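You operate a simulated robot arm through the tools that you are given. There is no shell and no other tool.

Carry out the task below with a simulated two-armed robot. There is one attempt and no reset: what you move stays moved.

JOB
Take the red master ring and put it on the top of the cooling bench. Then fetch the tiny box from the top of the wash bench and set it on the catch tray. Then take the large bright ring on the top of the wash bench and put it away in the ring tray. Then take the purple-band small ring on the top of the cooling bench and put it away on the top of the workbench. Then take the orange puck and leave it on the grey cover. Then take the middle inner ring on the top of the cooling bench and put it away on the inside of the top tray. Then put the grey cloth on the top of the assembly bench. Keep to this order.

Only the result counts: the job must be done as asked and must still hold three seconds after the hand-in. Knocking over, shifting, dropping, spilling or breaking anything else fails it. A push-on lid holds only when it is set on centred and level and pressed home; a screw cap is set on level and turned clockwise until tight. Flat cloth is picked up by pressing the open fingertips on it (5 to 10 N) and closing them slowly along it; thin cloth reads only 2 to 8 mm in the jaws.

ROBOT AND FRAMES
Two 6-joint arms with three-finger grippers on one trunk, on a base that moves. Base frame: it is fixed to the floor where the robot stands at the start and does not move with it; the origin is under the middle of the robot, x ahead of it, y to its left, z up. Readings come in m, degrees, newtons and seconds.
The left shoulder is at the start at [0.04, 0.147, 1.342], the right one opposite. With the tool pointing down near the work surface each hand reaches from about 0.32 to 0.54 m from the robot's upright axis, wherever it stands, measured 20 degrees to its own side. Places, roughly: catch tray (25x19x8 cm) [3.2, -3.2, 0.9]; grey cloth (11x7x3 cm) [2, 1.1, 0.7]; grey cover [4.25, -5.25, 0.75]; inside of the top tray [1.5, 1.5, 0.9]; large bright ring (6x6x3 cm) [3.5, -3.5, 0.9]; middle inner ring (4x4x3 cm) [4.2, -5.3, 0.9]; orange puck [4.5, -5.25, 0.75]; purple-band small ring (5x5x2 cm) [4.5, -5, 0.9]; red master ring [3.5, -1.5, 0.75]; ring tray (33x22 cm) [1.1, -2.3, 0.86]; tiny box [3.5, -3.25, 1]; top of the assembly bench [0.1, 3, 0.9]; top of the cooling bench [4.3, -5.1, 0.9]; top of the workbench [1.2, -4.8, 0.9]. Payload 2.69 kg a hand.
Tool frame (each hand has its own): the origin (TCP) lies between the finger pads and is the grasp point; the fingertips stand 0.029 m ahead of it; z points along the fingers, y is the line along which they close. The gripper opens to 0.12 m; its body begins 0.078 m behind the TCP.
Orientation is that of the tool frame in the base frame, as [roll, pitch, yaw] about the fixed x, y, z axes, in that order (R = Rz(yaw) Ry(pitch) Rx(roll)). With the fingers straight down and closing along the base's y, the tool's x points along the base's -x, its y along +y and its z along -z.

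CONTROLS
- The arms move only by the tool send_rows. It takes "left_series", "right_series" or both (then of equal length, played together; a hand with none holds still); each is a list of rows, each an object (a shift or turn left out is 0, a gripper value left out holds the last) with "dp": the shift along the tool's x, y, z in units of 300 mm (1.0 is 300 mm), a list of three; "turn": the turn, a rotation vector about the tool's x, y, z in units of 90 degrees (1.0 is 90 degrees), a list of three; "hand": the gripper command, from -1 (fully open) to 1 (shut), values between in proportion. In form: [{"dp": [x, y, z], "turn": [wx, wy, wz], "hand": hand}, ...]. A call has 1 to 20 rows; each row is the pose to reach, as a shift and turn from the pose commanded when the call began, along the tool's axes at that moment. A call with a number of a shift or a turn outside -1 to 1 is refused whole. Rows are played at 5 a second. More than 0.05 m and 8.6 degrees between two rows, or a gripper value outside its range, and nothing of the call is played. Where a pose cannot be reached the arm comes as near as it can. A force on the tool above 40 N (or 10 N above the force at the start of the call, whichever is more), or a blocked arm, ends the call early, and 0.2 s more pass. Each finger travels about 0.0961 m/s and halts on what it meets, pressing with about 38 N; the grip force reading is that of the motor and also rises with nothing between the fingers. The clock runs only during rows and for 0.2 s after the last one: add rows that repeat a pose to give the fingers time. The reply holds the time, the measured pose of the TCP, the force on the tool along the base axes, the opening and the grip force, in the units named above and with some noise, with the torque about the TCP (base axes, N m) and any sound that the robot's microphone picked up.
- Cameras (640 x 400 px; columns grow to the right, rows downward): "scene" is now at [0.104, 0.008, 1.5607]; the picture's right is [0.07, -1.00, 0.00], its down [-0.67, -0.05, -0.74] and it looks along [0.74, 0.05, -0.68] (base axes); focal length 272 px, centre (320, 200). "left" rides on the left gripper at [0.063, 0, -0.104] in its tool frame; the picture's right is [0.00, 1.00, 0.00], its down [-0.83, 0.00, -0.56] and it looks along [-0.56, 0.00, 0.83] (tool axes); focal length 275 px, centre (320, 200). "right" rides on the right gripper at [0.063, 0, -0.104] in its tool frame; the picture's right is [0.00, 1.00, 0.00], its down [-0.83, 0.00, -0.56] and it looks along [-0.56, 0.00, 0.83] (tool axes); focal length 275 px, centre (320, 200). There is no depth. A picture from a camera that has moved, and an enlarged one, comes with that camera's place and axes in the base frame and with its lens.
- grab_frame(camera): a new picture of that camera. It takes no simulated time.
- move_column(by): moves the trunk up (or, below 0, down) by that many m; the arms and the scene camera ride with it, the base frame stays. It gives what a move gives, with no picture.
- roll_base(legs): drives the robot by 1 to 6 legs, each [ahead, turn to the left] in m and degrees, along the robot's own axes; the way and the turn of a leg run together, so that a leg with both is an arc; at most 1.5 m and 180 degrees a leg. The arms and the cameras ride along, it lands a little off, and it stops where it bumps. It gives what a move gives.
- head_to(pan, tilt): turns the head with the scene camera to pan (to the left, within 86 degrees either way) and tilt (down, from -29 to 69), counted from straight ahead of the robot. It gives what a move gives.
- zoom(camera, box): a new picture of the part [left, top, right, bottom] of that camera's present view, enlarged. It takes no simulated time.
- sign_off(): hands the job in; it is judged then, once.

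Places have to be worked out from the pictures, the camera data and where the tool is seen. Open the grippers and draw the arms clear of the work before you hand the job in, unless the task says otherwise.

The tools are called after ">>>" as a command line: name --argument value ..., lists and objects as JSON in quotes. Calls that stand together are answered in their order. send_rows: Moves the arms, as the interface text tells. Its arguments: {"type":"object","properties":{"left_series":{"type":"array"},"right_series":{"type":"array"}},"required":[]} The other tools are called the same way: move_column (by) moves the trunk up or down; roll_base (legs) drives the base; head_to (pan, tilt) turns the head that bears the scene camera; grab_frame (camera) takes a picture; zoom (camera, box) takes an enlarged picture of a part of a camera's view; sign_off () hands the job in.

At the start:

```text
time_s: 0.0
left_tcp_pos: [0.4839, 0.2634, 0.9688]
left_orientation: [-179.9, 0.1, -179.9]
left_ft_force: [-0.5, -0.1, 0.2]
left_moment: [-0.01, 0.01, 0.0]
left_width: 0.1202
left_grip_force: 0.1
right_tcp_pos: [0.4982, -0.2117, 1.0161]
right_orientation: [-180.0, 0.1, 179.9]
right_ft_force: [0.2, 0.7, 0.1]
right_moment: [-0.02, 0.05, 0.0]
right_width: 0.1202
right_grip_force: 0.1
trunk travel left (down, up): [-0.469, 0.029]
robot x, y, heading: [0.0007, 0.0017, 0.1]
head pan, tilt (commanded): [4.1, 42.5]
```

scene: 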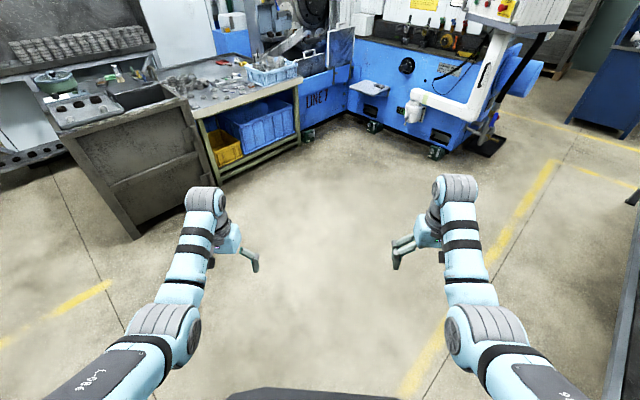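
right: 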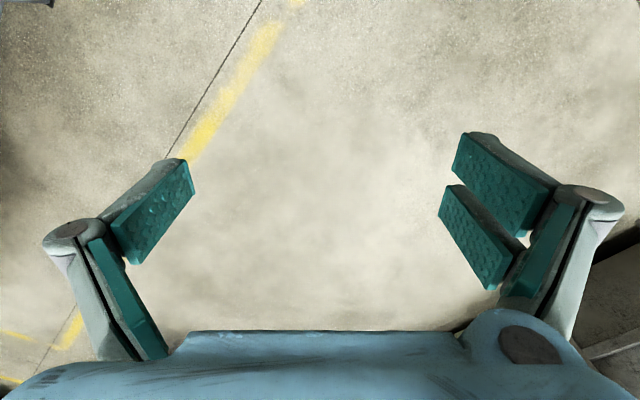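
left: 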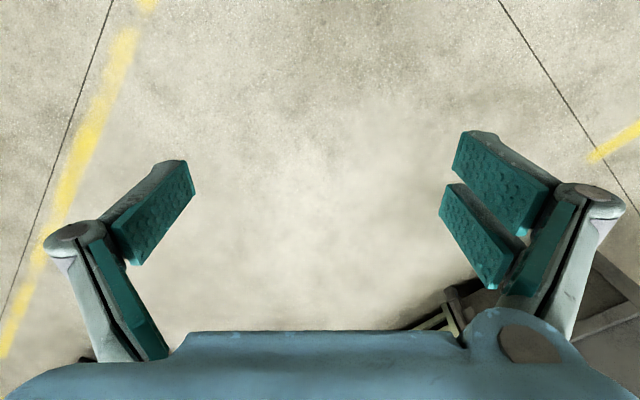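

I start by looking around to map the room; first the head goes level and to the right, toward where most of the objects are.

>>> head_to --pan -40 --tilt 15

>>> grab_frame --camera "scene"

```text
time_s: 1.1
left_tcp_pos: [0.4842, 0.2609, 0.9682]
left_orientation: [-180.0, 0.0, -179.9]
left_ft_force: [-0.3, 0.7, -0.3]
left_moment: [0.0, 0.02, 0.03]
left_width: 0.1202
left_grip_force: 0.1
right_tcp_pos: [0.499, -0.2131, 1.016]
right_orientation: [-180.0, 0.0, 180.0]
right_ft_force: [0.0, -0.2, 0.5]
right_moment: [-0.01, 0.01, 0.02]
right_width: 0.1197
right_grip_force: 0.0
trunk travel left (down, up): [-0.469, 0.029]
robot x, y, heading: [0.0021, 0.0026, 0.1]
head pan, tilt (commanded): [-40.0, 15.0]
```

```text
taken
camera scene: at [0.0926, -0.0579, 1.6039], right [-0.64, -0.77, 0.0], down [-0.2, 0.17, -0.97], along [0.74, -0.62, -0.26], focal length 272 px, centre (320, 200)
```

scene: 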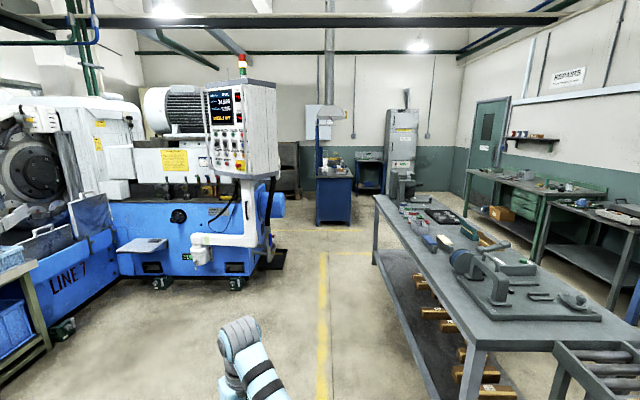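

The view shows a machine (LINE 7), a long bench, and a back area. I look further right, then ahead and left.

>>> head_to --pan -84 --tilt 15

>>> grab_frame --camera "scene"

>>> head_to --pan 0 --tilt 15

>>> grab_frame --camera "scene"

>>> head_to --pan 45 --tilt 20

>>> grab_frame --camera "scene"

>>> head_to --pan 85 --tilt 20

>>> grab_frame --camera "scene"

```text
time_s: 2.2
left_tcp_pos: [0.4841, 0.2626, 0.969]
left_orientation: [-179.9, 0.0, -180.0]
left_ft_force: [-0.4, 0.3, -0.5]
left_moment: [-0.01, -0.02, 0.02]
left_width: 0.12
left_grip_force: 0.1
right_tcp_pos: [0.4987, -0.212, 1.015]
right_orientation: [179.9, 0.0, 180.0]
right_ft_force: [-0.2, -0.2, -0.3]
right_moment: [-0.02, 0.0, 0.03]
right_width: 0.1199
right_grip_force: 0.0
trunk travel left (down, up): [-0.469, 0.029]
robot x, y, heading: [0.0042, -0.0015, -0.2]
head pan, tilt (commanded): [-84.0, 15.0]
```

```text
taken
camera scene: at [0.0308, -0.0908, 1.6039], right [-0.99, -0.11, 0.0], down [-0.03, 0.26, -0.97], along [0.1, -0.96, -0.26], focal length 272 px, centre (320, 200)
```

scene: 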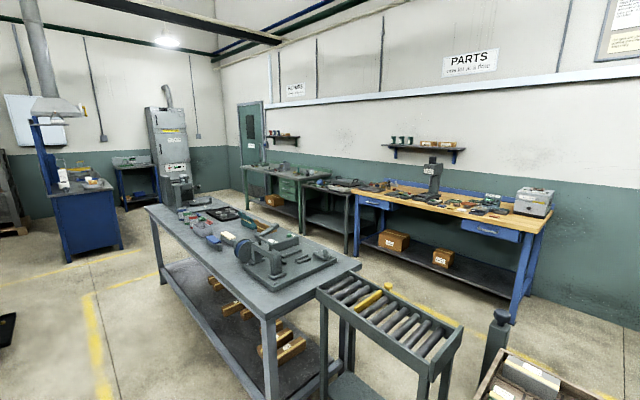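

```text
time_s: 3.8
left_tcp_pos: [0.4836, 0.2623, 0.9704]
left_orientation: [179.9, 0.0, 179.9]
left_ft_force: [0.1, 0.1, 0.7]
left_moment: [0.0, 0.0, 0.03]
left_width: 0.12
left_grip_force: 0.0
right_tcp_pos: [0.498, -0.213, 1.0148]
right_orientation: [179.9, 0.0, -180.0]
right_ft_force: [-0.3, 0.4, 0.6]
right_moment: [0.02, 0.02, 0.0]
right_width: 0.1197
right_grip_force: 0.0
trunk travel left (down, up): [-0.469, 0.029]
robot x, y, heading: [-0.0025, -0.0031, -0.1]
head pan, tilt (commanded): [0.0, 15.0]
```

```text
taken
camera scene: at [0.1144, 0.002, 1.6039], right [0.0, -1.0, 0.0], down [-0.26, 0.0, -0.97], along [0.97, 0.0, -0.26], focal length 272 px, centre (320, 200)
```

scene: 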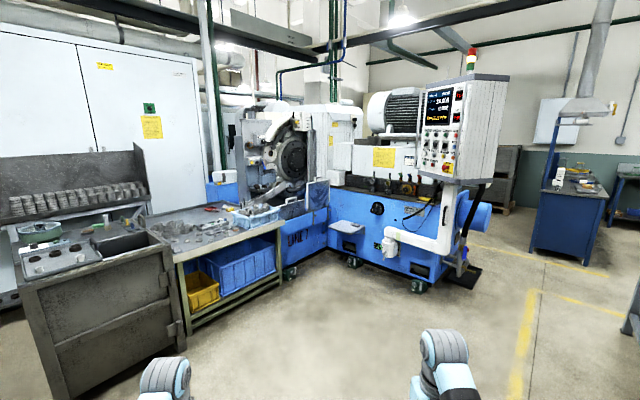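

```text
time_s: 4.9
left_tcp_pos: [0.4853, 0.2628, 0.97]
left_orientation: [180.0, -0.1, 179.9]
left_ft_force: [-0.7, 0.6, -0.7]
left_moment: [0.01, 0.0, 0.01]
left_width: 0.1199
left_grip_force: 0.1
right_tcp_pos: [0.4988, -0.2121, 1.0156]
right_orientation: [-180.0, 0.0, -180.0]
right_ft_force: [-0.2, 0.9, -0.4]
right_moment: [-0.01, -0.02, 0.02]
right_width: 0.1197
right_grip_force: 0.1
trunk travel left (down, up): [-0.469, 0.029]
robot x, y, heading: [0.0028, -0.0012, 0.1]
head pan, tilt (commanded): [45.0, 20.0]
```

```text
taken
camera scene: at [0.0869, 0.0678, 1.5958], right [0.71, -0.71, 0.0], down [-0.24, -0.24, -0.94], along [0.67, 0.66, -0.34], focal length 272 px, centre (320, 200)
```

scene: 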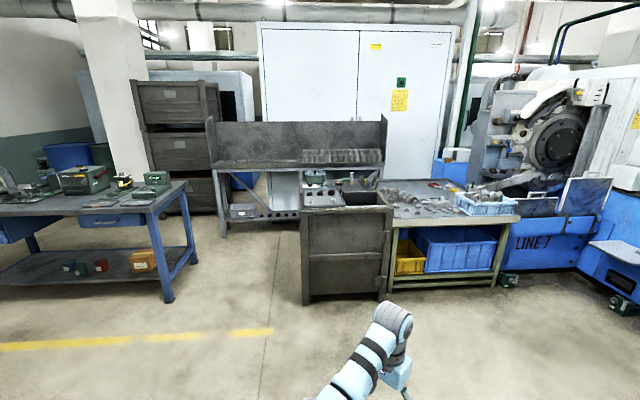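

```text
time_s: 6.0
left_tcp_pos: [0.4841, 0.2625, 0.9689]
left_orientation: [180.0, 0.0, -180.0]
left_ft_force: [0.9, -0.4, -1.1]
left_moment: [0.01, 0.04, -0.01]
left_width: 0.12
left_grip_force: 0.0
right_tcp_pos: [0.4999, -0.2143, 1.0163]
right_orientation: [-179.9, 0.0, 180.0]
right_ft_force: [0.6, -0.1, -0.5]
right_moment: [-0.01, 0.01, 0.0]
right_width: 0.1201
right_grip_force: 0.1
trunk travel left (down, up): [-0.469, 0.029]
robot x, y, heading: [0.0004, 0.004, -0.0]
head pan, tilt (commanded): [85.0, 20.0]
```

```text
taken
camera scene: at [0.0292, 0.0948, 1.5958], right [1.0, -0.09, 0.0], down [-0.03, -0.34, -0.94], along [0.08, 0.94, -0.34], focal length 272 px, centre (320, 200)
```

scene: 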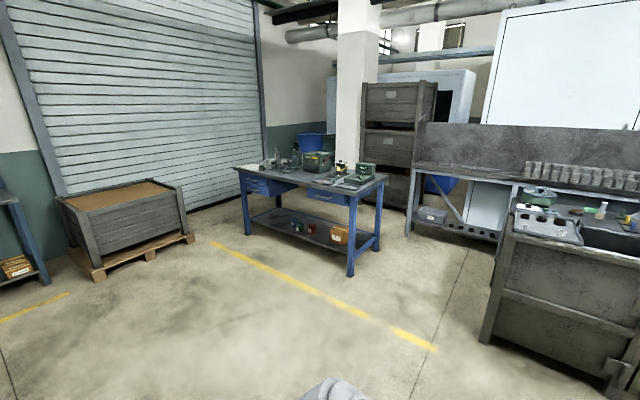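

The furniture matches the list: hooded blue bench = wash bench, small blue bench beside the oven = cooling bench, long grey bench holds the ring tray. I zoom on the region where the red master ring should be and other places.

>>> head_to --pan -30 --tilt 12

>>> zoom --camera "scene" --box '[240, 120, 480, 270]'

>>> zoom --camera "scene" --box '[340, 130, 500, 230]'

>>> head_to --pan -70 --tilt 20

>>> zoom --camera "scene" --box '[160, 100, 400, 250]'

>>> head_to --pan 40 --tilt 25

>>> zoom --camera "scene" --box '[240, 120, 560, 320]'

```text
time_s: 7.9
left_tcp_pos: [0.4846, 0.2619, 0.9675]
left_orientation: [-180.0, 0.0, -180.0]
left_ft_force: [0.1, -0.5, 0.4]
left_moment: [-0.02, 0.0, 0.02]
left_width: 0.1199
left_grip_force: 0.0
right_tcp_pos: [0.4986, -0.2119, 1.0152]
right_orientation: [-180.0, -0.1, -180.0]
right_ft_force: [0.3, 0.5, -0.3]
right_moment: [0.01, 0.03, -0.02]
right_width: 0.12
right_grip_force: 0.0
trunk travel left (down, up): [-0.469, 0.029]
robot x, y, heading: [-0.0017, 0.0011, -0.1]
head pan, tilt (commanded): [-30.0, 12.0]
```

```text
2.67 times, centred on (360, 195) of scene
camera zoom: at [0.1018, -0.0445, 1.6088], right [-0.5, -0.87, 0.0], down [-0.18, 0.1, -0.98], along [0.85, -0.49, -0.21], focal length 726 px, centre (213, 213)
```

zoom: 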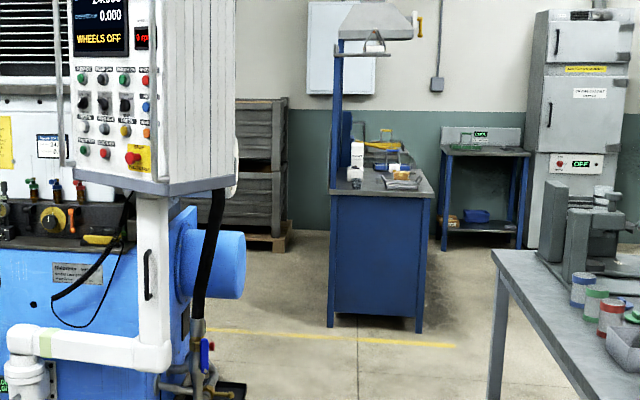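

```text
4.00 times, centred on (420, 180) of scene
camera zoom: at [0.1018, -0.0445, 1.6088], right [-0.5, -0.87, 0.0], down [-0.18, 0.1, -0.98], along [0.85, -0.49, -0.21], focal length 1089 px, centre (-80, 280)
```

zoom: 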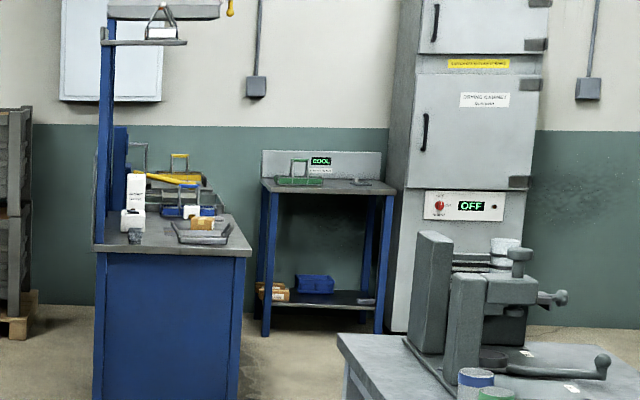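

```text
time_s: 9.0
left_tcp_pos: [0.4838, 0.2631, 0.9671]
left_orientation: [-180.0, 0.0, -179.9]
left_ft_force: [0.1, -0.4, -0.7]
left_moment: [0.02, 0.02, 0.0]
left_width: 0.1199
left_grip_force: 0.1
right_tcp_pos: [0.4978, -0.2116, 1.0155]
right_orientation: [-180.0, 0.0, 180.0]
right_ft_force: [0.1, -0.4, 0.0]
right_moment: [-0.01, 0.0, -0.02]
right_width: 0.12
right_grip_force: 0.1
trunk travel left (down, up): [-0.469, 0.029]
robot x, y, heading: [0.0018, 0.0008, -0.1]
head pan, tilt (commanded): [-70.0, 20.0]
```

```text
2.67 times, centred on (280, 175) of scene
camera zoom: at [0.0529, -0.0854, 1.5958], right [-0.94, -0.34, 0.0], down [-0.12, 0.32, -0.94], along [0.32, -0.88, -0.34], focal length 726 px, centre (427, 267)
```

zoom: 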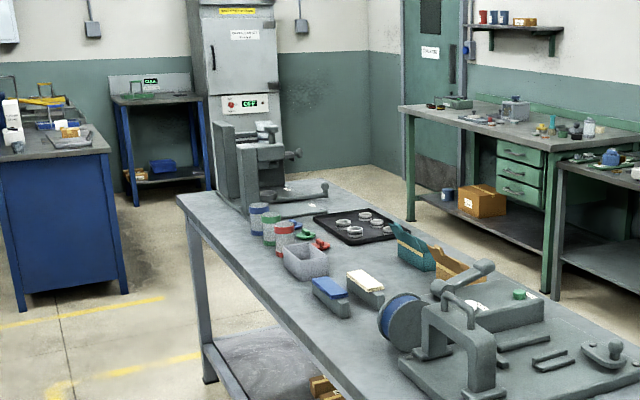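

```text
time_s: 10.9
left_tcp_pos: [0.485, 0.2623, 0.97]
left_orientation: [-180.0, -0.1, -180.0]
left_ft_force: [-0.8, -0.3, 0.2]
left_moment: [-0.01, 0.0, -0.01]
left_width: 0.1198
left_grip_force: 0.1
right_tcp_pos: [0.4986, -0.2119, 1.0159]
right_orientation: [180.0, 0.0, 180.0]
right_ft_force: [0.1, 0.7, 0.7]
right_moment: [0.01, 0.04, 0.0]
right_width: 0.12
right_grip_force: 0.1
trunk travel left (down, up): [-0.469, 0.029]
robot x, y, heading: [-0.0028, 0.0015, -0.2]
head pan, tilt (commanded): [40.0, 25.0]
```

```text
2.00 times, centred on (400, 220) of scene
camera zoom: at [0.0916, 0.0612, 1.5877], right [0.64, -0.77, 0.0], down [-0.32, -0.27, -0.91], along [0.69, 0.58, -0.42], focal length 544 px, centre (160, 160)
```

zoom: 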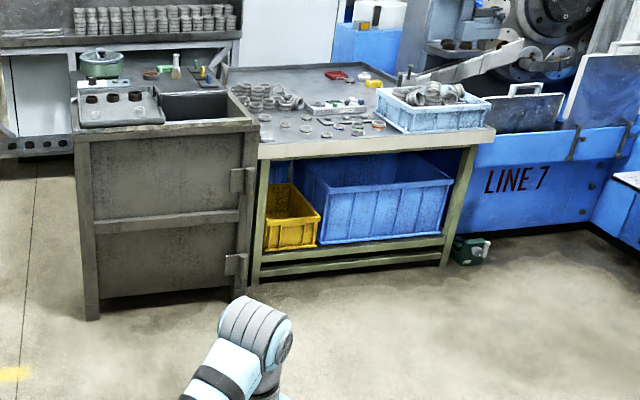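

The room axes look rotated about −40° from my frame, and the red ring should be on the far side of the machine. Before I drive I look straight down to see my own footprint.

>>> head_to --pan 0 --tilt 69

>>> grab_frame --camera "scene"

>>> head_to --pan -86 --tilt 69

>>> grab_frame --camera "scene"

```text
time_s: 12.0
left_tcp_pos: [0.4843, 0.2627, 0.9678]
left_orientation: [180.0, -0.1, -180.0]
left_ft_force: [-0.2, 0.0, -0.3]
left_moment: [-0.04, 0.03, -0.03]
left_width: 0.1199
left_grip_force: 0.0
right_tcp_pos: [0.4977, -0.2123, 1.016]
right_orientation: [180.0, 0.0, -180.0]
right_ft_force: [-0.6, -0.8, 0.1]
right_moment: [-0.02, -0.03, 0.0]
right_width: 0.1201
right_grip_force: 0.1
trunk travel left (down, up): [-0.469, 0.029]
robot x, y, heading: [0.0042, 0.0013, -0.0]
head pan, tilt (commanded): [0.0, 68.8]
```

```text
taken
camera scene: at [0.0769, 0.0022, 1.5283], right [0.0, -1.0, 0.0], down [-0.93, 0.0, -0.36], along [0.36, 0.0, -0.93], focal length 272 px, centre (320, 200)
```

scene: 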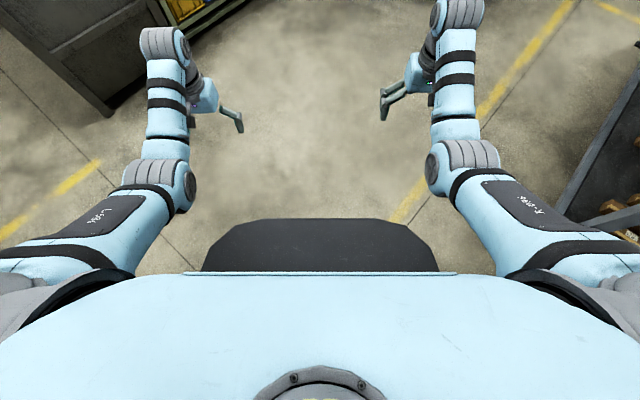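

```text
time_s: 13.6
left_tcp_pos: [0.4849, 0.2619, 0.9677]
left_orientation: [-180.0, 0.0, -180.0]
left_ft_force: [0.1, -0.8, 0.5]
left_moment: [-0.02, -0.02, 0.04]
left_width: 0.1202
left_grip_force: 0.0
right_tcp_pos: [0.4981, -0.2118, 1.016]
right_orientation: [179.9, 0.1, 180.0]
right_ft_force: [0.1, 0.2, 0.0]
right_moment: [0.01, 0.01, 0.0]
right_width: 0.1202
right_grip_force: 0.1
trunk travel left (down, up): [-0.469, 0.029]
robot x, y, heading: [-0.0017, -0.0022, -0.1]
head pan, tilt (commanded): [-85.9, 68.8]
```

```text
taken
camera scene: at [0.025, -0.0537, 1.5282], right [-1.0, -0.07, 0.0], down [-0.07, 0.93, -0.36], along [0.03, -0.36, -0.93], focal length 272 px, centre (320, 200)
```

scene: 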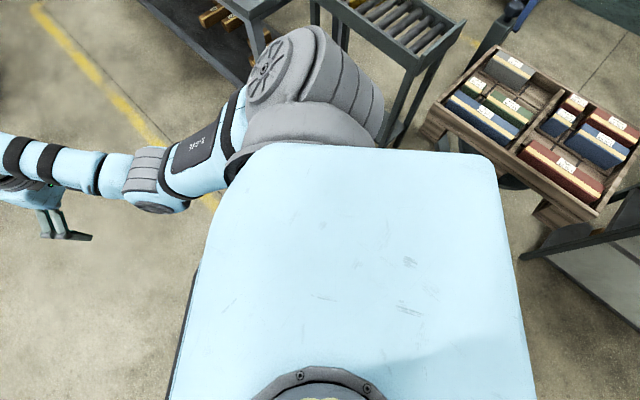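

The dark shape in front of the trunk is my base, but its extent is ambiguous from this view. I tilt the left hand back so its camera can look at the base.

>>> send_rows --left_series '[{"turn": [0, 0.08, 0]}, {"turn": [0, 0.16, 0]}, {"turn": [0, 0.24, 0]}, {"turn": [0, 0.32, 0]}, {"turn": [0, 0.4, 0]}, {"turn": [0, 0.48, 0]}, {"turn": [0, 0.56, 0]}]'

>>> grab_frame --camera "left"

```text
time_s: 15.2
left_tcp_pos: [0.3473, 0.277, 0.9554]
left_orientation: [-179.9, -48.7, 179.9]
left_ft_force: [0.0, 0.5, -0.5]
left_moment: [-0.02, 0.03, 0.06]
left_width: 0.1197
left_grip_force: 0.0
left hand out of reach, approached as far as the arm can: row 3, 4, 5, 6, 7
right_tcp_pos: [0.4978, -0.2104, 1.0161]
right_orientation: [-179.8, 0.1, -179.9]
right_ft_force: [0.3, -0.2, 0.9]
right_moment: [-0.03, 0.0, -0.02]
right_width: 0.1202
right_grip_force: 0.0
trunk travel left (down, up): [-0.469, 0.029]
robot x, y, heading: [0.0004, 0.0015, -0.1]
head pan, tilt (commanded): [-85.9, 68.8]
```

```text
taken
camera left: at [0.3839, 0.2774, 1.0714], right [0.0, 1.0, 0.0], down [0.97, 0.0, -0.26], along [-0.26, 0.0, -0.97], focal length 275 px, centre (320, 200)
```

left: 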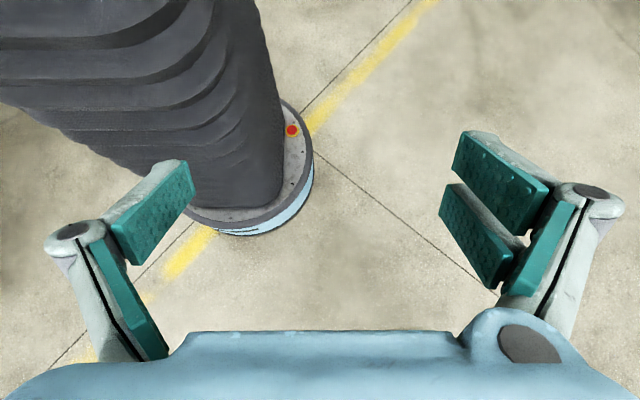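

My base is a round disc of about 0.25 m radius with a bellows column of similar size, so the axis can get to about 0.28 m from a bench edge. I return the left hand to straight down.

>>> send_rows --left_series '[{"turn": [0, -0.08, 0]}, {"turn": [0, -0.16, 0]}, {"turn": [0, -0.24, 0]}, {"turn": [0, -0.32, 0]}, {"turn": [0, -0.4, 0]}, {"turn": [0, -0.48, 0]}, {"turn": [0, -0.56, 0]}, {"turn": [0, -0.56, 0]}]'

>>> head_to --pan -40 --tilt 40

>>> grab_frame --camera "scene"

```text
time_s: 17.0
left_tcp_pos: [0.5016, 0.3147, 0.875]
left_orientation: [180.0, 0.0, -180.0]
left_ft_force: [0.4, -0.7, -0.4]
left_moment: [0.01, 0.01, -0.02]
left_width: 0.1198
left_grip_force: 0.0
left hand out of reach, approached as far as the arm can: row 1, 2, 3, 4, 5, 6, 7, 8
right_tcp_pos: [0.4989, -0.2123, 1.0148]
right_orientation: [179.9, 0.0, 179.9]
right_ft_force: [-0.5, -0.3, 0.2]
right_moment: [0.01, -0.01, -0.01]
right_width: 0.1201
right_grip_force: 0.0
trunk travel left (down, up): [-0.469, 0.029]
robot x, y, heading: [-0.0022, -0.0001, 0.2]
head pan, tilt (commanded): [-85.9, 68.8]
```

```text
time_s: 18.1
left_tcp_pos: [0.5015, 0.3156, 0.8759]
left_orientation: [-180.0, 0.0, 179.9]
left_ft_force: [-0.8, 0.3, -0.9]
left_moment: [0.01, 0.0, -0.02]
left_width: 0.1199
left_grip_force: 0.1
right_tcp_pos: [0.4993, -0.2123, 1.0155]
right_orientation: [-180.0, 0.0, -180.0]
right_ft_force: [0.1, -0.6, 1.4]
right_moment: [0.03, -0.04, 0.01]
right_width: 0.1201
right_grip_force: 0.0
trunk travel left (down, up): [-0.469, 0.029]
robot x, y, heading: [0.0015, 0.0014, -0.0]
head pan, tilt (commanded): [-40.0, 40.0]
```

```text
taken
camera scene: at [0.086, -0.0525, 1.5643], right [-0.64, -0.77, 0.0], down [-0.49, 0.41, -0.77], along [0.59, -0.49, -0.64], focal length 272 px, centre (320, 200)
```

scene: 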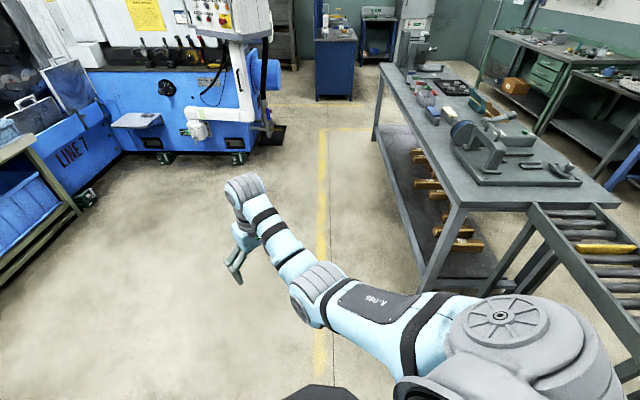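

The aisle along −40° is clear. I lift the left hand a bit, then turn right 40° and drive 1.5 m up the aisle.

>>> send_rows --left_series '[{"dp": [0.02, -0.04, -0.1]}, {"dp": [0.04, -0.08, -0.2]}, {"dp": [0.05, -0.12, -0.3]}, {"dp": [0.067, -0.167, -0.4]}, {"dp": [0.067, -0.167, -0.45]}]'

>>> roll_base --legs '[[0, -40], [1.5, 0]]'

>>> head_to --pan 20 --tilt 20

>>> grab_frame --camera "scene"

```text
time_s: 19.3
left_tcp_pos: [0.5539, 0.2703, 0.9916]
left_orientation: [-180.0, -0.1, -180.0]
left_ft_force: [-0.9, 0.6, 0.7]
left_moment: [0.01, 0.02, 0.03]
left_width: 0.1199
left_grip_force: 0.1
left hand out of reach, approached as far as the arm can: row 1, 2, 3, 4, 5
right_tcp_pos: [0.4989, -0.2123, 1.0149]
right_orientation: [-180.0, 0.0, -180.0]
right_ft_force: [-0.1, 0.1, -0.6]
right_moment: [-0.01, -0.03, -0.01]
right_width: 0.1196
right_grip_force: 0.1
trunk travel left (down, up): [-0.469, 0.029]
robot x, y, heading: [0.0027, -0.0025, -0.4]
head pan, tilt (commanded): [-40.0, 40.0]
```

```text
time_s: 28.6
left_tcp_pos: [1.7192, -1.1202, 0.9909]
left_orientation: [180.0, 0.0, 139.3]
left_ft_force: [0.0, -0.7, -0.4]
left_moment: [0.01, 0.01, 0.01]
left_width: 0.1199
left_grip_force: 0.1
right_tcp_pos: [1.3638, -1.451, 1.0163]
right_orientation: [-180.0, -0.1, 139.4]
right_ft_force: [0.3, -0.5, -0.4]
right_moment: [-0.03, -0.01, 0.01]
right_width: 0.1202
right_grip_force: 0.1
trunk travel left (down, up): [-0.469, 0.029]
robot x, y, heading: [1.1258, -0.966, -40.4]
head pan, tilt (commanded): [-40.0, 40.0]
```

```text
time_s: 29.9
left_tcp_pos: [1.7198, -1.1194, 0.9901]
left_orientation: [-180.0, -0.1, 139.3]
left_ft_force: [0.2, -0.7, 0.5]
left_moment: [0.0, 0.01, -0.04]
left_width: 0.1203
left_grip_force: 0.0
right_tcp_pos: [1.3642, -1.4513, 1.0156]
right_orientation: [-180.0, 0.0, 139.4]
right_ft_force: [0.5, 0.1, -0.8]
right_moment: [0.02, 0.0, 0.01]
right_width: 0.1199
right_grip_force: 0.0
trunk travel left (down, up): [-0.469, 0.029]
robot x, y, heading: [1.1245, -0.9653, -40.8]
head pan, tilt (commanded): [20.0, 20.0]
```

```text
taken
camera scene: at [1.2275, -1.0092, 1.5957], right [-0.35, -0.94, 0.0], down [-0.32, 0.12, -0.94], along [0.88, -0.33, -0.34], focal length 272 px, centre (320, 200)
```

scene: 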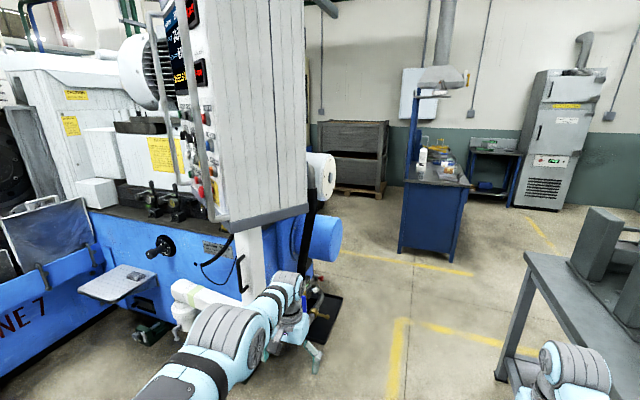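

The left arm is fairly near the machine's panel, so I bear slightly right and go 1.3 m further, then look left behind the machine for the red ring.

>>> roll_base --legs '[[0, -6], [1.3, 0], [0, 6]]'

>>> head_to --pan 50 --tilt 25

>>> grab_frame --camera "scene"

>>> head_to --pan 0 --tilt 25

>>> grab_frame --camera "scene"

```text
time_s: 37.6
left_tcp_pos: [2.6115, -2.1088, 0.9921]
left_orientation: [179.9, -0.1, 138.1]
left_ft_force: [-0.3, -0.1, 0.4]
left_moment: [0.01, -0.02, 0.01]
left_width: 0.1197
left_grip_force: 0.1
right_tcp_pos: [2.2492, -2.432, 1.0137]
right_orientation: [179.9, 0.0, 138.0]
right_ft_force: [-0.4, 0.6, -0.2]
right_moment: [0.01, -0.01, 0.01]
right_width: 0.1199
right_grip_force: 0.0
trunk travel left (down, up): [-0.469, 0.029]
robot x, y, heading: [2.0198, -1.9392, -42.2]
head pan, tilt (commanded): [20.0, 20.0]
```

```text
time_s: 38.5
left_tcp_pos: [2.6146, -2.108, 0.9908]
left_orientation: [180.0, -0.2, 138.0]
left_ft_force: [-0.1, -0.3, -0.1]
left_moment: [-0.03, -0.02, 0.0]
left_width: 0.12
left_grip_force: 0.1
right_tcp_pos: [2.2503, -2.4304, 1.015]
right_orientation: [-179.9, 0.0, 137.9]
right_ft_force: [-0.2, -1.2, -0.9]
right_moment: [-0.05, 0.02, 0.02]
right_width: 0.1198
right_grip_force: 0.0
trunk travel left (down, up): [-0.469, 0.029]
robot x, y, heading: [2.0217, -1.9367, -42.1]
head pan, tilt (commanded): [50.0, 25.0]
```

```text
taken
camera scene: at [2.1291, -1.9368, 1.5876], right [0.14, -0.99, 0.0], down [-0.42, -0.06, -0.91], along [0.9, 0.13, -0.42], focal length 272 px, centre (320, 200)
```

scene: 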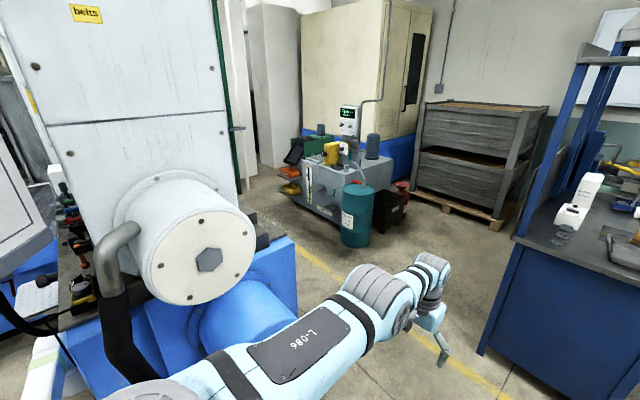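

```text
time_s: 39.7
left_tcp_pos: [2.6123, -2.1066, 0.9903]
left_orientation: [179.9, -0.1, 138.1]
left_ft_force: [-0.1, 0.3, 0.1]
left_moment: [-0.01, 0.0, -0.02]
left_width: 0.1199
left_grip_force: 0.0
right_tcp_pos: [2.2505, -2.4299, 1.015]
right_orientation: [180.0, 0.1, 138.1]
right_ft_force: [0.7, -0.5, -0.2]
right_moment: [0.0, -0.01, -0.02]
right_width: 0.1198
right_grip_force: 0.1
trunk travel left (down, up): [-0.469, 0.029]
robot x, y, heading: [2.021, -1.9387, -41.8]
head pan, tilt (commanded): [0.0, 25.0]
```

```text
taken
camera scene: at [2.1059, -2.0117, 1.5877], right [-0.67, -0.74, 0.0], down [-0.31, 0.28, -0.91], along [0.67, -0.61, -0.42], focal length 272 px, centre (320, 200)
```

scene: 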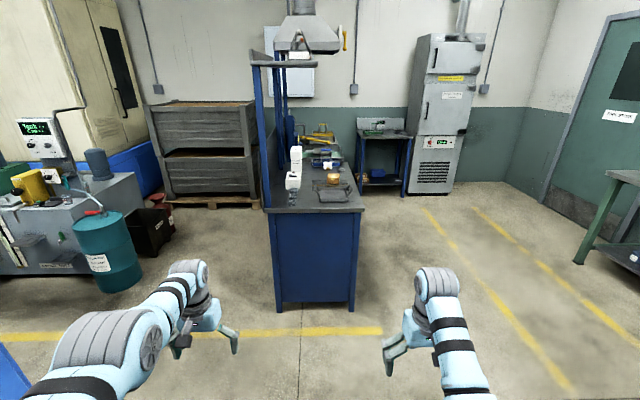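

Behind the machine is a grey coolant unit; the red ring may be on it or around it. I zoom there and on the benches.

>>> head_to --pan 50 --tilt 25

>>> zoom --camera "scene" --box '[240, 110, 440, 235]'

>>> head_to --pan 0 --tilt 25

>>> zoom --camera "scene" --box '[250, 110, 410, 210]'

>>> zoom --camera "scene" --box '[350, 105, 430, 155]'

```text
time_s: 40.9
left_tcp_pos: [2.6143, -2.1085, 0.9908]
left_orientation: [180.0, -0.1, 138.0]
left_ft_force: [0.7, 0.3, -0.6]
left_moment: [0.0, 0.01, -0.02]
left_width: 0.1199
left_grip_force: 0.1
right_tcp_pos: [2.2491, -2.4307, 1.0162]
right_orientation: [-180.0, 0.0, 138.0]
right_ft_force: [0.1, 0.1, -0.5]
right_moment: [0.03, 0.02, -0.01]
right_width: 0.1199
right_grip_force: 0.0
trunk travel left (down, up): [-0.469, 0.029]
robot x, y, heading: [2.0236, -1.9332, -42.2]
head pan, tilt (commanded): [50.0, 25.0]
```

```text
3.20 times, centred on (340, 172) of scene
camera zoom: at [2.1285, -1.9374, 1.5877], right [0.14, -0.99, 0.0], down [-0.42, -0.06, -0.91], along [0.9, 0.13, -0.42], focal length 871 px, centre (256, 288)
```

zoom: 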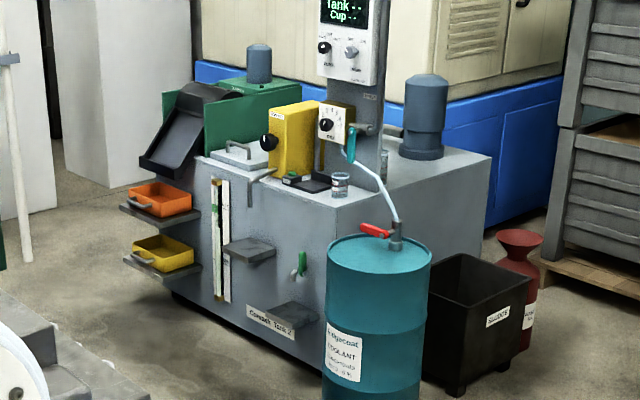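

```text
time_s: 42.1
left_tcp_pos: [2.6132, -2.1072, 0.9906]
left_orientation: [-180.0, -0.1, 138.0]
left_ft_force: [0.6, 0.3, -0.5]
left_moment: [-0.04, 0.01, -0.01]
left_width: 0.1202
left_grip_force: 0.1
right_tcp_pos: [2.2509, -2.4303, 1.0161]
right_orientation: [180.0, 0.0, 138.1]
right_ft_force: [-0.1, -0.4, 0.9]
right_moment: [0.02, 0.03, -0.01]
right_width: 0.1201
right_grip_force: 0.0
trunk travel left (down, up): [-0.469, 0.029]
robot x, y, heading: [2.0181, -1.942, -42.2]
head pan, tilt (commanded): [0.0, 25.0]
```

```text
4.00 times, centred on (330, 160) of scene
camera zoom: at [2.1059, -2.0117, 1.5877], right [-0.67, -0.74, 0.0], down [-0.31, 0.28, -0.91], along [0.67, -0.61, -0.42], focal length 1089 px, centre (280, 360)
```

zoom: 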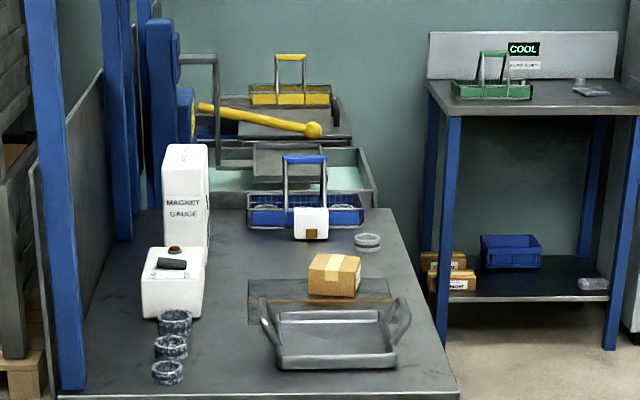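

```text
8.00 times, centred on (390, 130) of scene
camera zoom: at [2.1059, -2.0117, 1.5877], right [-0.67, -0.74, 0.0], down [-0.31, 0.28, -0.91], along [0.67, -0.61, -0.42], focal length 2177 px, centre (-240, 760)
```

zoom: 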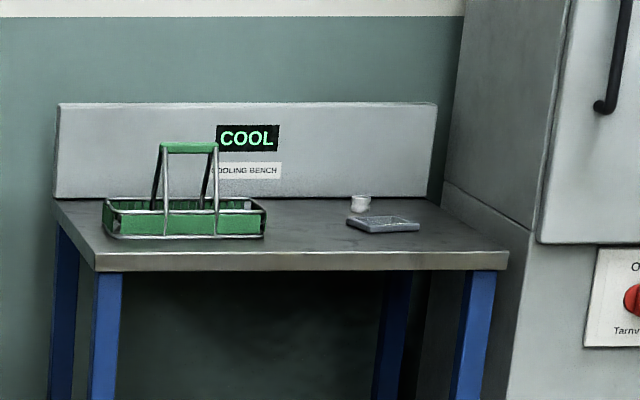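

I haven't seen a red ring yet; the predicted place is hidden behind the motor cover. I drive 0.5 m ahead (still short of the wash bench) and look left.

>>> roll_base --legs '[[0.5, 0]]'

>>> head_to --pan 70 --tilt 25

>>> grab_frame --camera "scene"

```text
time_s: 45.0
left_tcp_pos: [2.9816, -2.4421, 0.9919]
left_orientation: [180.0, 0.0, 137.9]
left_ft_force: [0.4, 0.1, 0.3]
left_moment: [0.0, 0.02, -0.01]
left_width: 0.12
left_grip_force: 0.0
right_tcp_pos: [2.6185, -2.7643, 1.0162]
right_orientation: [-180.0, 0.2, 138.0]
right_ft_force: [-1.0, -0.5, -0.1]
right_moment: [-0.01, -0.05, -0.02]
right_width: 0.12
right_grip_force: 0.0
trunk travel left (down, up): [-0.469, 0.029]
robot x, y, heading: [2.3906, -2.2739, -41.9]
head pan, tilt (commanded): [0.0, 25.0]
```

```text
time_s: 46.4
left_tcp_pos: [2.9844, -2.4437, 0.9906]
left_orientation: [-180.0, -0.2, 138.0]
left_ft_force: [-0.6, -0.7, 0.7]
left_moment: [0.01, 0.04, 0.03]
left_width: 0.1198
left_grip_force: 0.0
right_tcp_pos: [2.6206, -2.7651, 1.0151]
right_orientation: [180.0, 0.0, 137.9]
right_ft_force: [0.6, 0.3, -0.7]
right_moment: [0.01, 0.0, 0.0]
right_width: 0.12
right_grip_force: 0.0
trunk travel left (down, up): [-0.469, 0.029]
robot x, y, heading: [2.3941, -2.2728, -42.0]
head pan, tilt (commanded): [70.0, 25.0]
```

```text
taken
camera scene: at [2.4897, -2.2417, 1.5877], right [0.47, -0.88, 0.0], down [-0.37, -0.2, -0.91], along [0.8, 0.42, -0.42], focal length 272 px, centre (320, 200)
```

scene: 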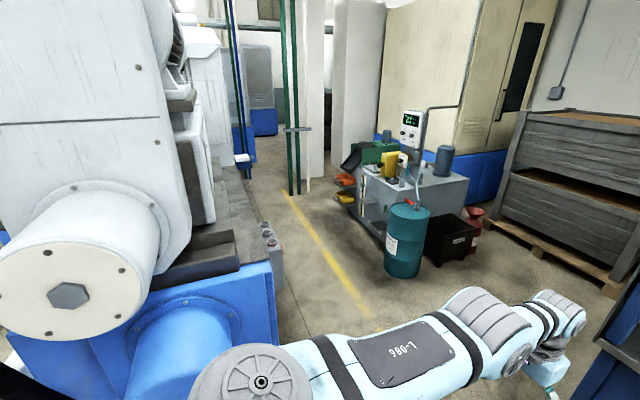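

There's a small grey rack behind the machine at about (268,240) with ring-like things; I zoom in.

>>> zoom --camera "scene" --box '[230, 200, 310, 250]'

>>> zoom --camera "scene" --box '[150, 100, 310, 300]'

```text
8.00 times, centred on (270, 225) of scene
camera zoom: at [2.4897, -2.2417, 1.5877], right [0.47, -0.88, 0.0], down [-0.37, -0.2, -0.91], along [0.8, 0.42, -0.42], focal length 2177 px, centre (720, 0)
```

zoom: 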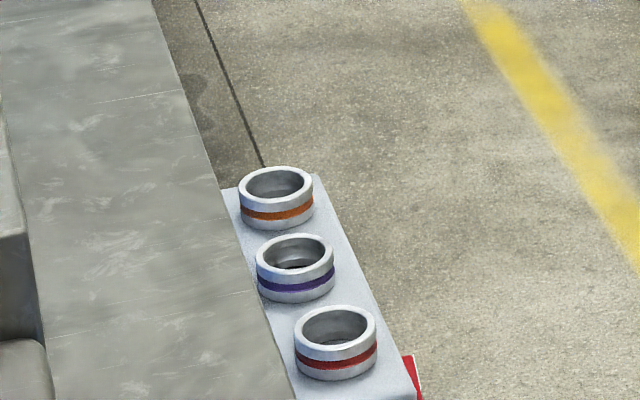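

```text
2.00 times, centred on (230, 200) of scene
camera zoom: at [2.4897, -2.2417, 1.5877], right [0.47, -0.88, 0.0], down [-0.37, -0.2, -0.91], along [0.8, 0.42, -0.42], focal length 544 px, centre (500, 200)
```

zoom: 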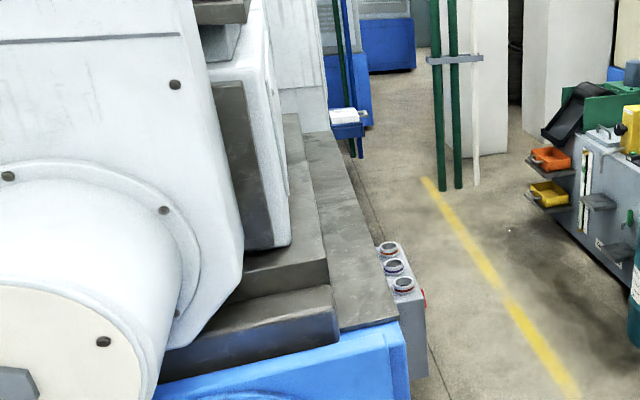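

The three master rings stand on a small box on the back of the machine, and the nearest has the red band (about [3.41, −1.47, 0.80]). I pull both hands in, then move around the machine's end toward its rear side.

>>> send_rows --left_series '[{"dp": [0.1, -0.04, 0]}, {"dp": [0.2, -0.08, 0]}, {"dp": [0.3, -0.12, 0]}, {"dp": [0.4, -0.15, 0]}, {"dp": [0.4, -0.15, 0]}]' --right_series '[{"dp": [0.06, 0, 0]}, {"dp": [0.12, 0, 0]}, {"dp": [0.18, 0, 0]}, {"dp": [0.25, 0, 0]}, {"dp": [0.25, 0, 0]}]'

>>> roll_base --legs '[[0.12, 0], [0, 66], [0.6, 0]]'

>>> head_to --pan 30 --tilt 30

>>> grab_frame --camera "scene"

```text
time_s: 47.6
left_tcp_pos: [2.9561, -2.4646, 0.9583]
left_orientation: [180.0, -0.3, 137.9]
left_ft_force: [0.2, -0.9, -0.3]
left_moment: [0.0, -0.03, 0.02]
left_width: 0.12
left_grip_force: 0.1
left hand out of reach, approached as far as the arm can: row 1, 2, 3, 4, 5
right_tcp_pos: [2.591, -2.7403, 0.9749]
right_orientation: [-180.0, 0.0, 138.0]
right_ft_force: [-1.0, 0.1, 0.2]
right_moment: [0.01, -0.02, -0.01]
right_width: 0.1201
right_grip_force: 0.0
right hand out of reach, approached as far as the arm can: row 1, 2, 3, 4, 5
trunk travel left (down, up): [-0.469, 0.029]
robot x, y, heading: [2.3928, -2.2723, -42.2]
head pan, tilt (commanded): [70.0, 25.0]
```

```text
time_s: 54.7
left_tcp_pos: [3.434, -1.6944, 0.9601]
left_orientation: [-179.9, -0.1, -157.6]
left_ft_force: [1.3, -0.3, 0.9]
left_moment: [0.0, 0.01, 0.02]
left_width: 0.1201
left_grip_force: 0.0
right_tcp_pos: [3.5265, -2.144, 0.9746]
right_orientation: [179.9, 0.2, -157.6]
right_ft_force: [0.3, 0.6, -0.1]
right_moment: [0.03, -0.03, 0.01]
right_width: 0.1198
right_grip_force: 0.1
trunk travel left (down, up): [-0.469, 0.029]
robot x, y, heading: [3.0214, -2.1206, 22.4]
head pan, tilt (commanded): [70.0, 25.0]
```

```text
time_s: 55.7
left_tcp_pos: [3.4361, -1.6953, 0.9572]
left_orientation: [180.0, -0.3, -157.5]
left_ft_force: [-0.4, 0.7, -0.3]
left_moment: [0.0, 0.0, -0.04]
left_width: 0.1199
left_grip_force: 0.1
right_tcp_pos: [3.527, -2.1431, 0.9755]
right_orientation: [-180.0, 0.0, -157.7]
right_ft_force: [-0.5, 0.4, 0.1]
right_moment: [-0.02, -0.02, -0.01]
right_width: 0.1201
right_grip_force: 0.1
trunk travel left (down, up): [-0.469, 0.029]
robot x, y, heading: [3.0188, -2.1217, 22.5]
head pan, tilt (commanded): [30.0, 30.0]
```

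```text
taken
camera scene: at [3.0958, -2.04, 1.5797], right [0.79, -0.61, 0.0], down [-0.3, -0.4, -0.87], along [0.53, 0.69, -0.5], focal length 272 px, centre (320, 200)
```

scene: 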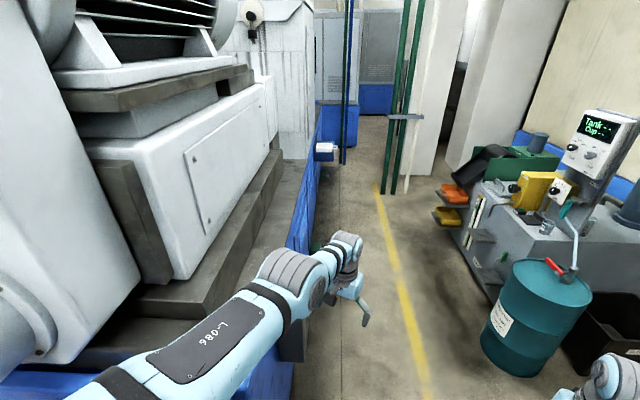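

The left hand didn't retract (tool-down poses that high are out of reach), so I test small moves to learn what pose is actually commanded for each hand. I go down 30 mm with each hand; nothing is below them.

>>> send_rows --left_series '[{"dp": [0, 0, 0.1]}, {"dp": [0, 0, 0.1]}]' --right_series '[{"dp": [0, 0, 0.1]}, {"dp": [0, 0, 0.1]}]'

```text
time_s: 56.3
left_tcp_pos: [3.4273, -1.6993, 0.9312]
left_orientation: [179.9, -0.3, -157.6]
left_ft_force: [0.5, -0.2, -0.6]
left_moment: [0.03, 0.05, -0.01]
left_width: 0.1202
left_grip_force: 0.1
left hand out of reach, approached as far as the arm can: row 1, 2
right_tcp_pos: [3.5277, -2.1438, 0.9448]
right_orientation: [180.0, 0.0, -157.6]
right_ft_force: [-0.4, 0.2, 0.1]
right_moment: [0.0, 0.01, 0.0]
right_width: 0.12
right_grip_force: 0.0
trunk travel left (down, up): [-0.469, 0.029]
robot x, y, heading: [3.0242, -2.1214, 22.2]
head pan, tilt (commanded): [30.0, 30.0]
```

The commanded pose resets to the reached pose, so the left arm is simply near its outer limit. I pull it back toward the body by 7 cm at this lower height.

>>> send_rows --left_series '[{"dp": [0.08, -0.02, 0]}, {"dp": [0.16, -0.04, 0]}, {"dp": [0.24, -0.06, 0]}, {"dp": [0.24, -0.06, 0]}]'

```text
time_s: 57.3
left_tcp_pos: [3.3665, -1.7447, 0.9328]
left_orientation: [-180.0, -0.3, -157.6]
left_ft_force: [-0.8, -0.8, 0.0]
left_moment: [0.02, 0.03, 0.01]
left_width: 0.1203
left_grip_force: 0.1
right_tcp_pos: [3.5275, -2.1428, 0.9448]
right_orientation: [179.9, 0.0, -157.6]
right_ft_force: [0.4, -1.0, 0.3]
right_moment: [0.04, -0.01, 0.0]
right_width: 0.12
right_grip_force: 0.1
trunk travel left (down, up): [-0.469, 0.029]
robot x, y, heading: [3.0195, -2.1215, 22.7]
head pan, tilt (commanded): [30.0, 30.0]
```

The left hand is now well within reach. I look with the scene and left cameras for the ring rack.

>>> grab_frame --camera "left"

>>> head_to --pan 40 --tilt 40

>>> grab_frame --camera "scene"

```text
taken
camera left: at [3.3094, -1.7687, 1.0375], right [-0.38, 0.93, 0.0], down [0.77, 0.31, 0.55], along [0.51, 0.21, -0.83], focal length 275 px, centre (320, 200)
```

left: 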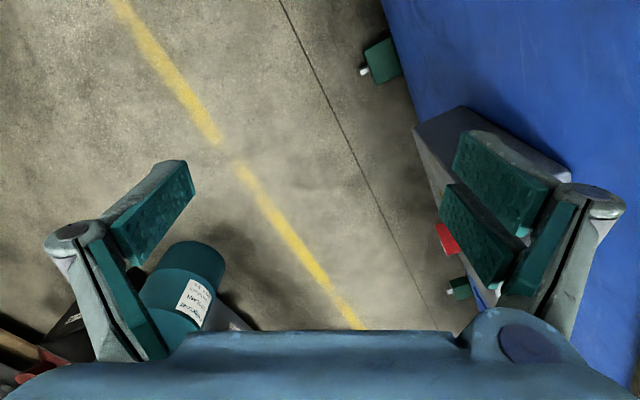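

```text
time_s: 58.0
left_tcp_pos: [3.3674, -1.7445, 0.9327]
left_orientation: [180.0, -0.2, -157.6]
left_ft_force: [0.2, 0.1, 0.0]
left_moment: [-0.02, 0.01, 0.02]
left_width: 0.1202
left_grip_force: 0.0
right_tcp_pos: [3.5268, -2.1423, 0.9445]
right_orientation: [-180.0, 0.0, -157.6]
right_ft_force: [0.1, 0.8, 0.0]
right_moment: [0.0, 0.0, 0.02]
right_width: 0.12
right_grip_force: 0.0
trunk travel left (down, up): [-0.469, 0.029]
robot x, y, heading: [3.0199, -2.1233, 22.2]
head pan, tilt (commanded): [40.0, 40.0]
```

```text
taken
camera scene: at [3.0801, -2.0363, 1.5644], right [0.89, -0.46, 0.0], down [-0.3, -0.57, -0.77], along [0.35, 0.68, -0.64], focal length 272 px, centre (320, 200)
```

scene: 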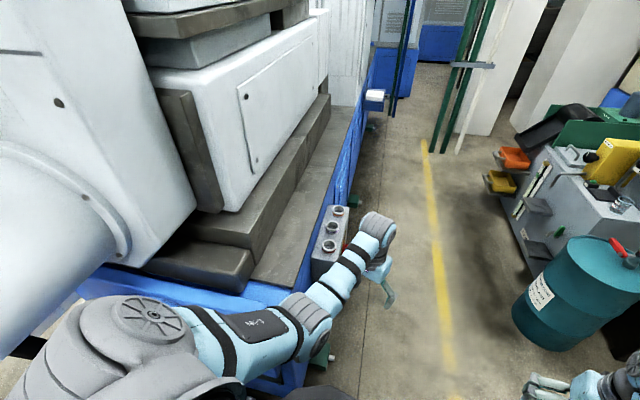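

The red master ring triangulates to about [3.412, −1.471, 0.80]. I zoom to refine it.

>>> zoom --camera "scene" --box '[290, 190, 370, 290]'

```text
4.00 times, centred on (330, 240) of scene
camera zoom: at [3.0801, -2.0363, 1.5644], right [0.89, -0.46, 0.0], down [-0.3, -0.57, -0.77], along [0.35, 0.68, -0.64], focal length 1089 px, centre (280, 40)
```

zoom: 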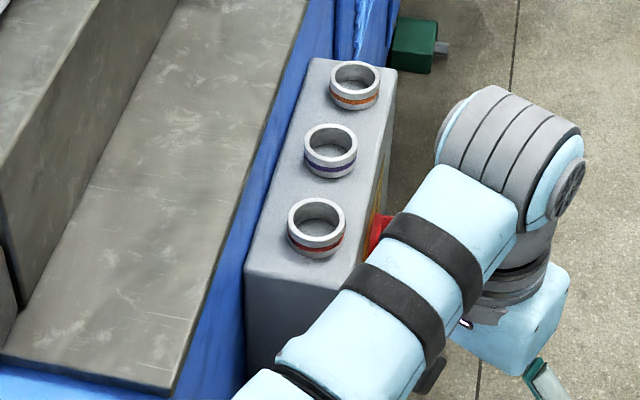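

The ring spacing is 88 mm and the bed top (≈0.875) is higher than the rack, so I'll pick from behind the machine, facing it squarely, with the right hand and the single finger on the purple ring's side. I drive to about [3.69, −1.91] and turn to face the machine's back.

>>> roll_base --legs '[[0, -5], [0.7, 0], [0, 122]]'

>>> head_to --pan -10 --tilt 50

>>> grab_frame --camera "scene"

```text
time_s: 67.5
left_tcp_pos: [3.1905, -1.7939, 0.9322]
left_orientation: [179.9, -0.2, -37.7]
left_ft_force: [0.6, -0.7, -0.7]
left_moment: [0.0, 0.0, 0.01]
left_width: 0.1201
left_grip_force: 0.0
right_tcp_pos: [3.4554, -1.4556, 0.9456]
right_orientation: [180.0, 0.0, -37.6]
right_ft_force: [0.3, 0.0, 0.2]
right_moment: [0.02, -0.03, 0.01]
right_width: 0.12
right_grip_force: 0.0
trunk travel left (down, up): [-0.469, 0.029]
robot x, y, heading: [3.6887, -1.9035, 142.4]
head pan, tilt (commanded): [40.0, 40.0]
```

```text
time_s: 68.7
left_tcp_pos: [3.1896, -1.7926, 0.9321]
left_orientation: [179.9, -0.2, -37.7]
left_ft_force: [-0.6, -0.5, 0.8]
left_moment: [0.0, 0.0, -0.02]
left_width: 0.1201
left_grip_force: 0.1
right_tcp_pos: [3.4553, -1.4554, 0.9455]
right_orientation: [-179.9, 0.1, -37.6]
right_ft_force: [0.1, -0.1, -0.9]
right_moment: [-0.03, -0.03, 0.07]
right_width: 0.1202
right_grip_force: 0.1
trunk travel left (down, up): [-0.469, 0.029]
robot x, y, heading: [3.6909, -1.9079, 142.5]
head pan, tilt (commanded): [-10.0, 50.0]
```

```text
taken
camera scene: at [3.622, -1.8335, 1.5502], right [0.74, 0.67, 0.0], down [0.52, -0.57, -0.64], along [-0.43, 0.47, -0.77], focal length 272 px, centre (320, 200)
```

scene: 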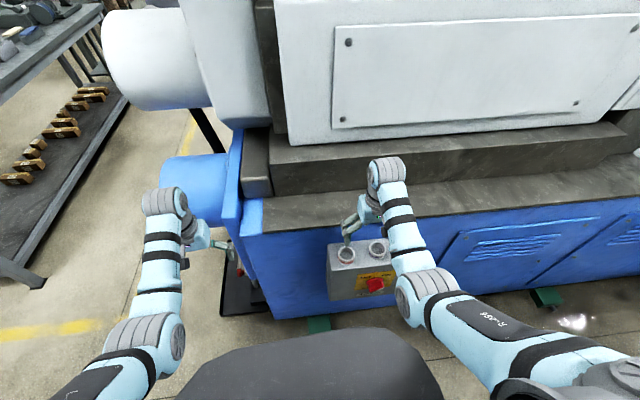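

I'm facing the box now; the right hand is almost above it. I take the right-hand camera view to locate the ring.

>>> grab_frame --camera "right"

>>> zoom --camera "scene" --box '[310, 200, 410, 300]'

```text
taken
camera right: at [3.5046, -1.4924, 1.0503], right [-0.61, -0.79, 0.0], down [-0.66, 0.5, 0.56], along [-0.44, 0.34, -0.83], focal length 275 px, centre (320, 200)
```

right: 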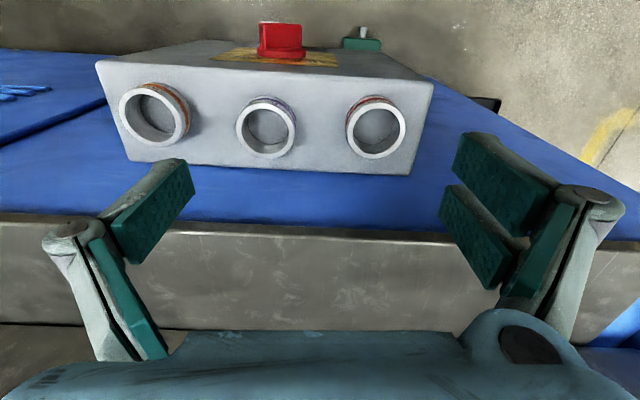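

```text
4.00 times, centred on (360, 250) of scene
camera zoom: at [3.622, -1.8335, 1.5502], right [0.74, 0.67, 0.0], down [0.52, -0.57, -0.64], along [-0.43, 0.47, -0.77], focal length 1089 px, centre (160, 0)
```

zoom: 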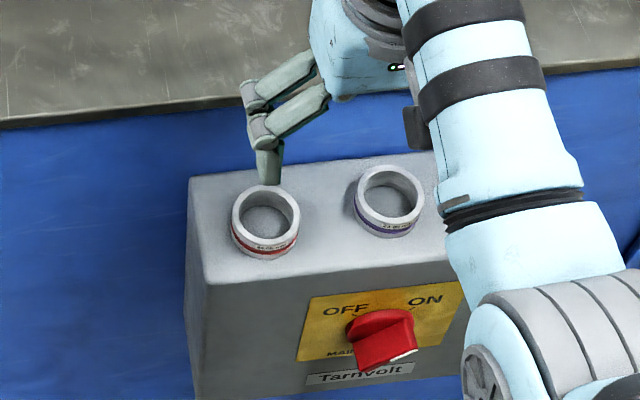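

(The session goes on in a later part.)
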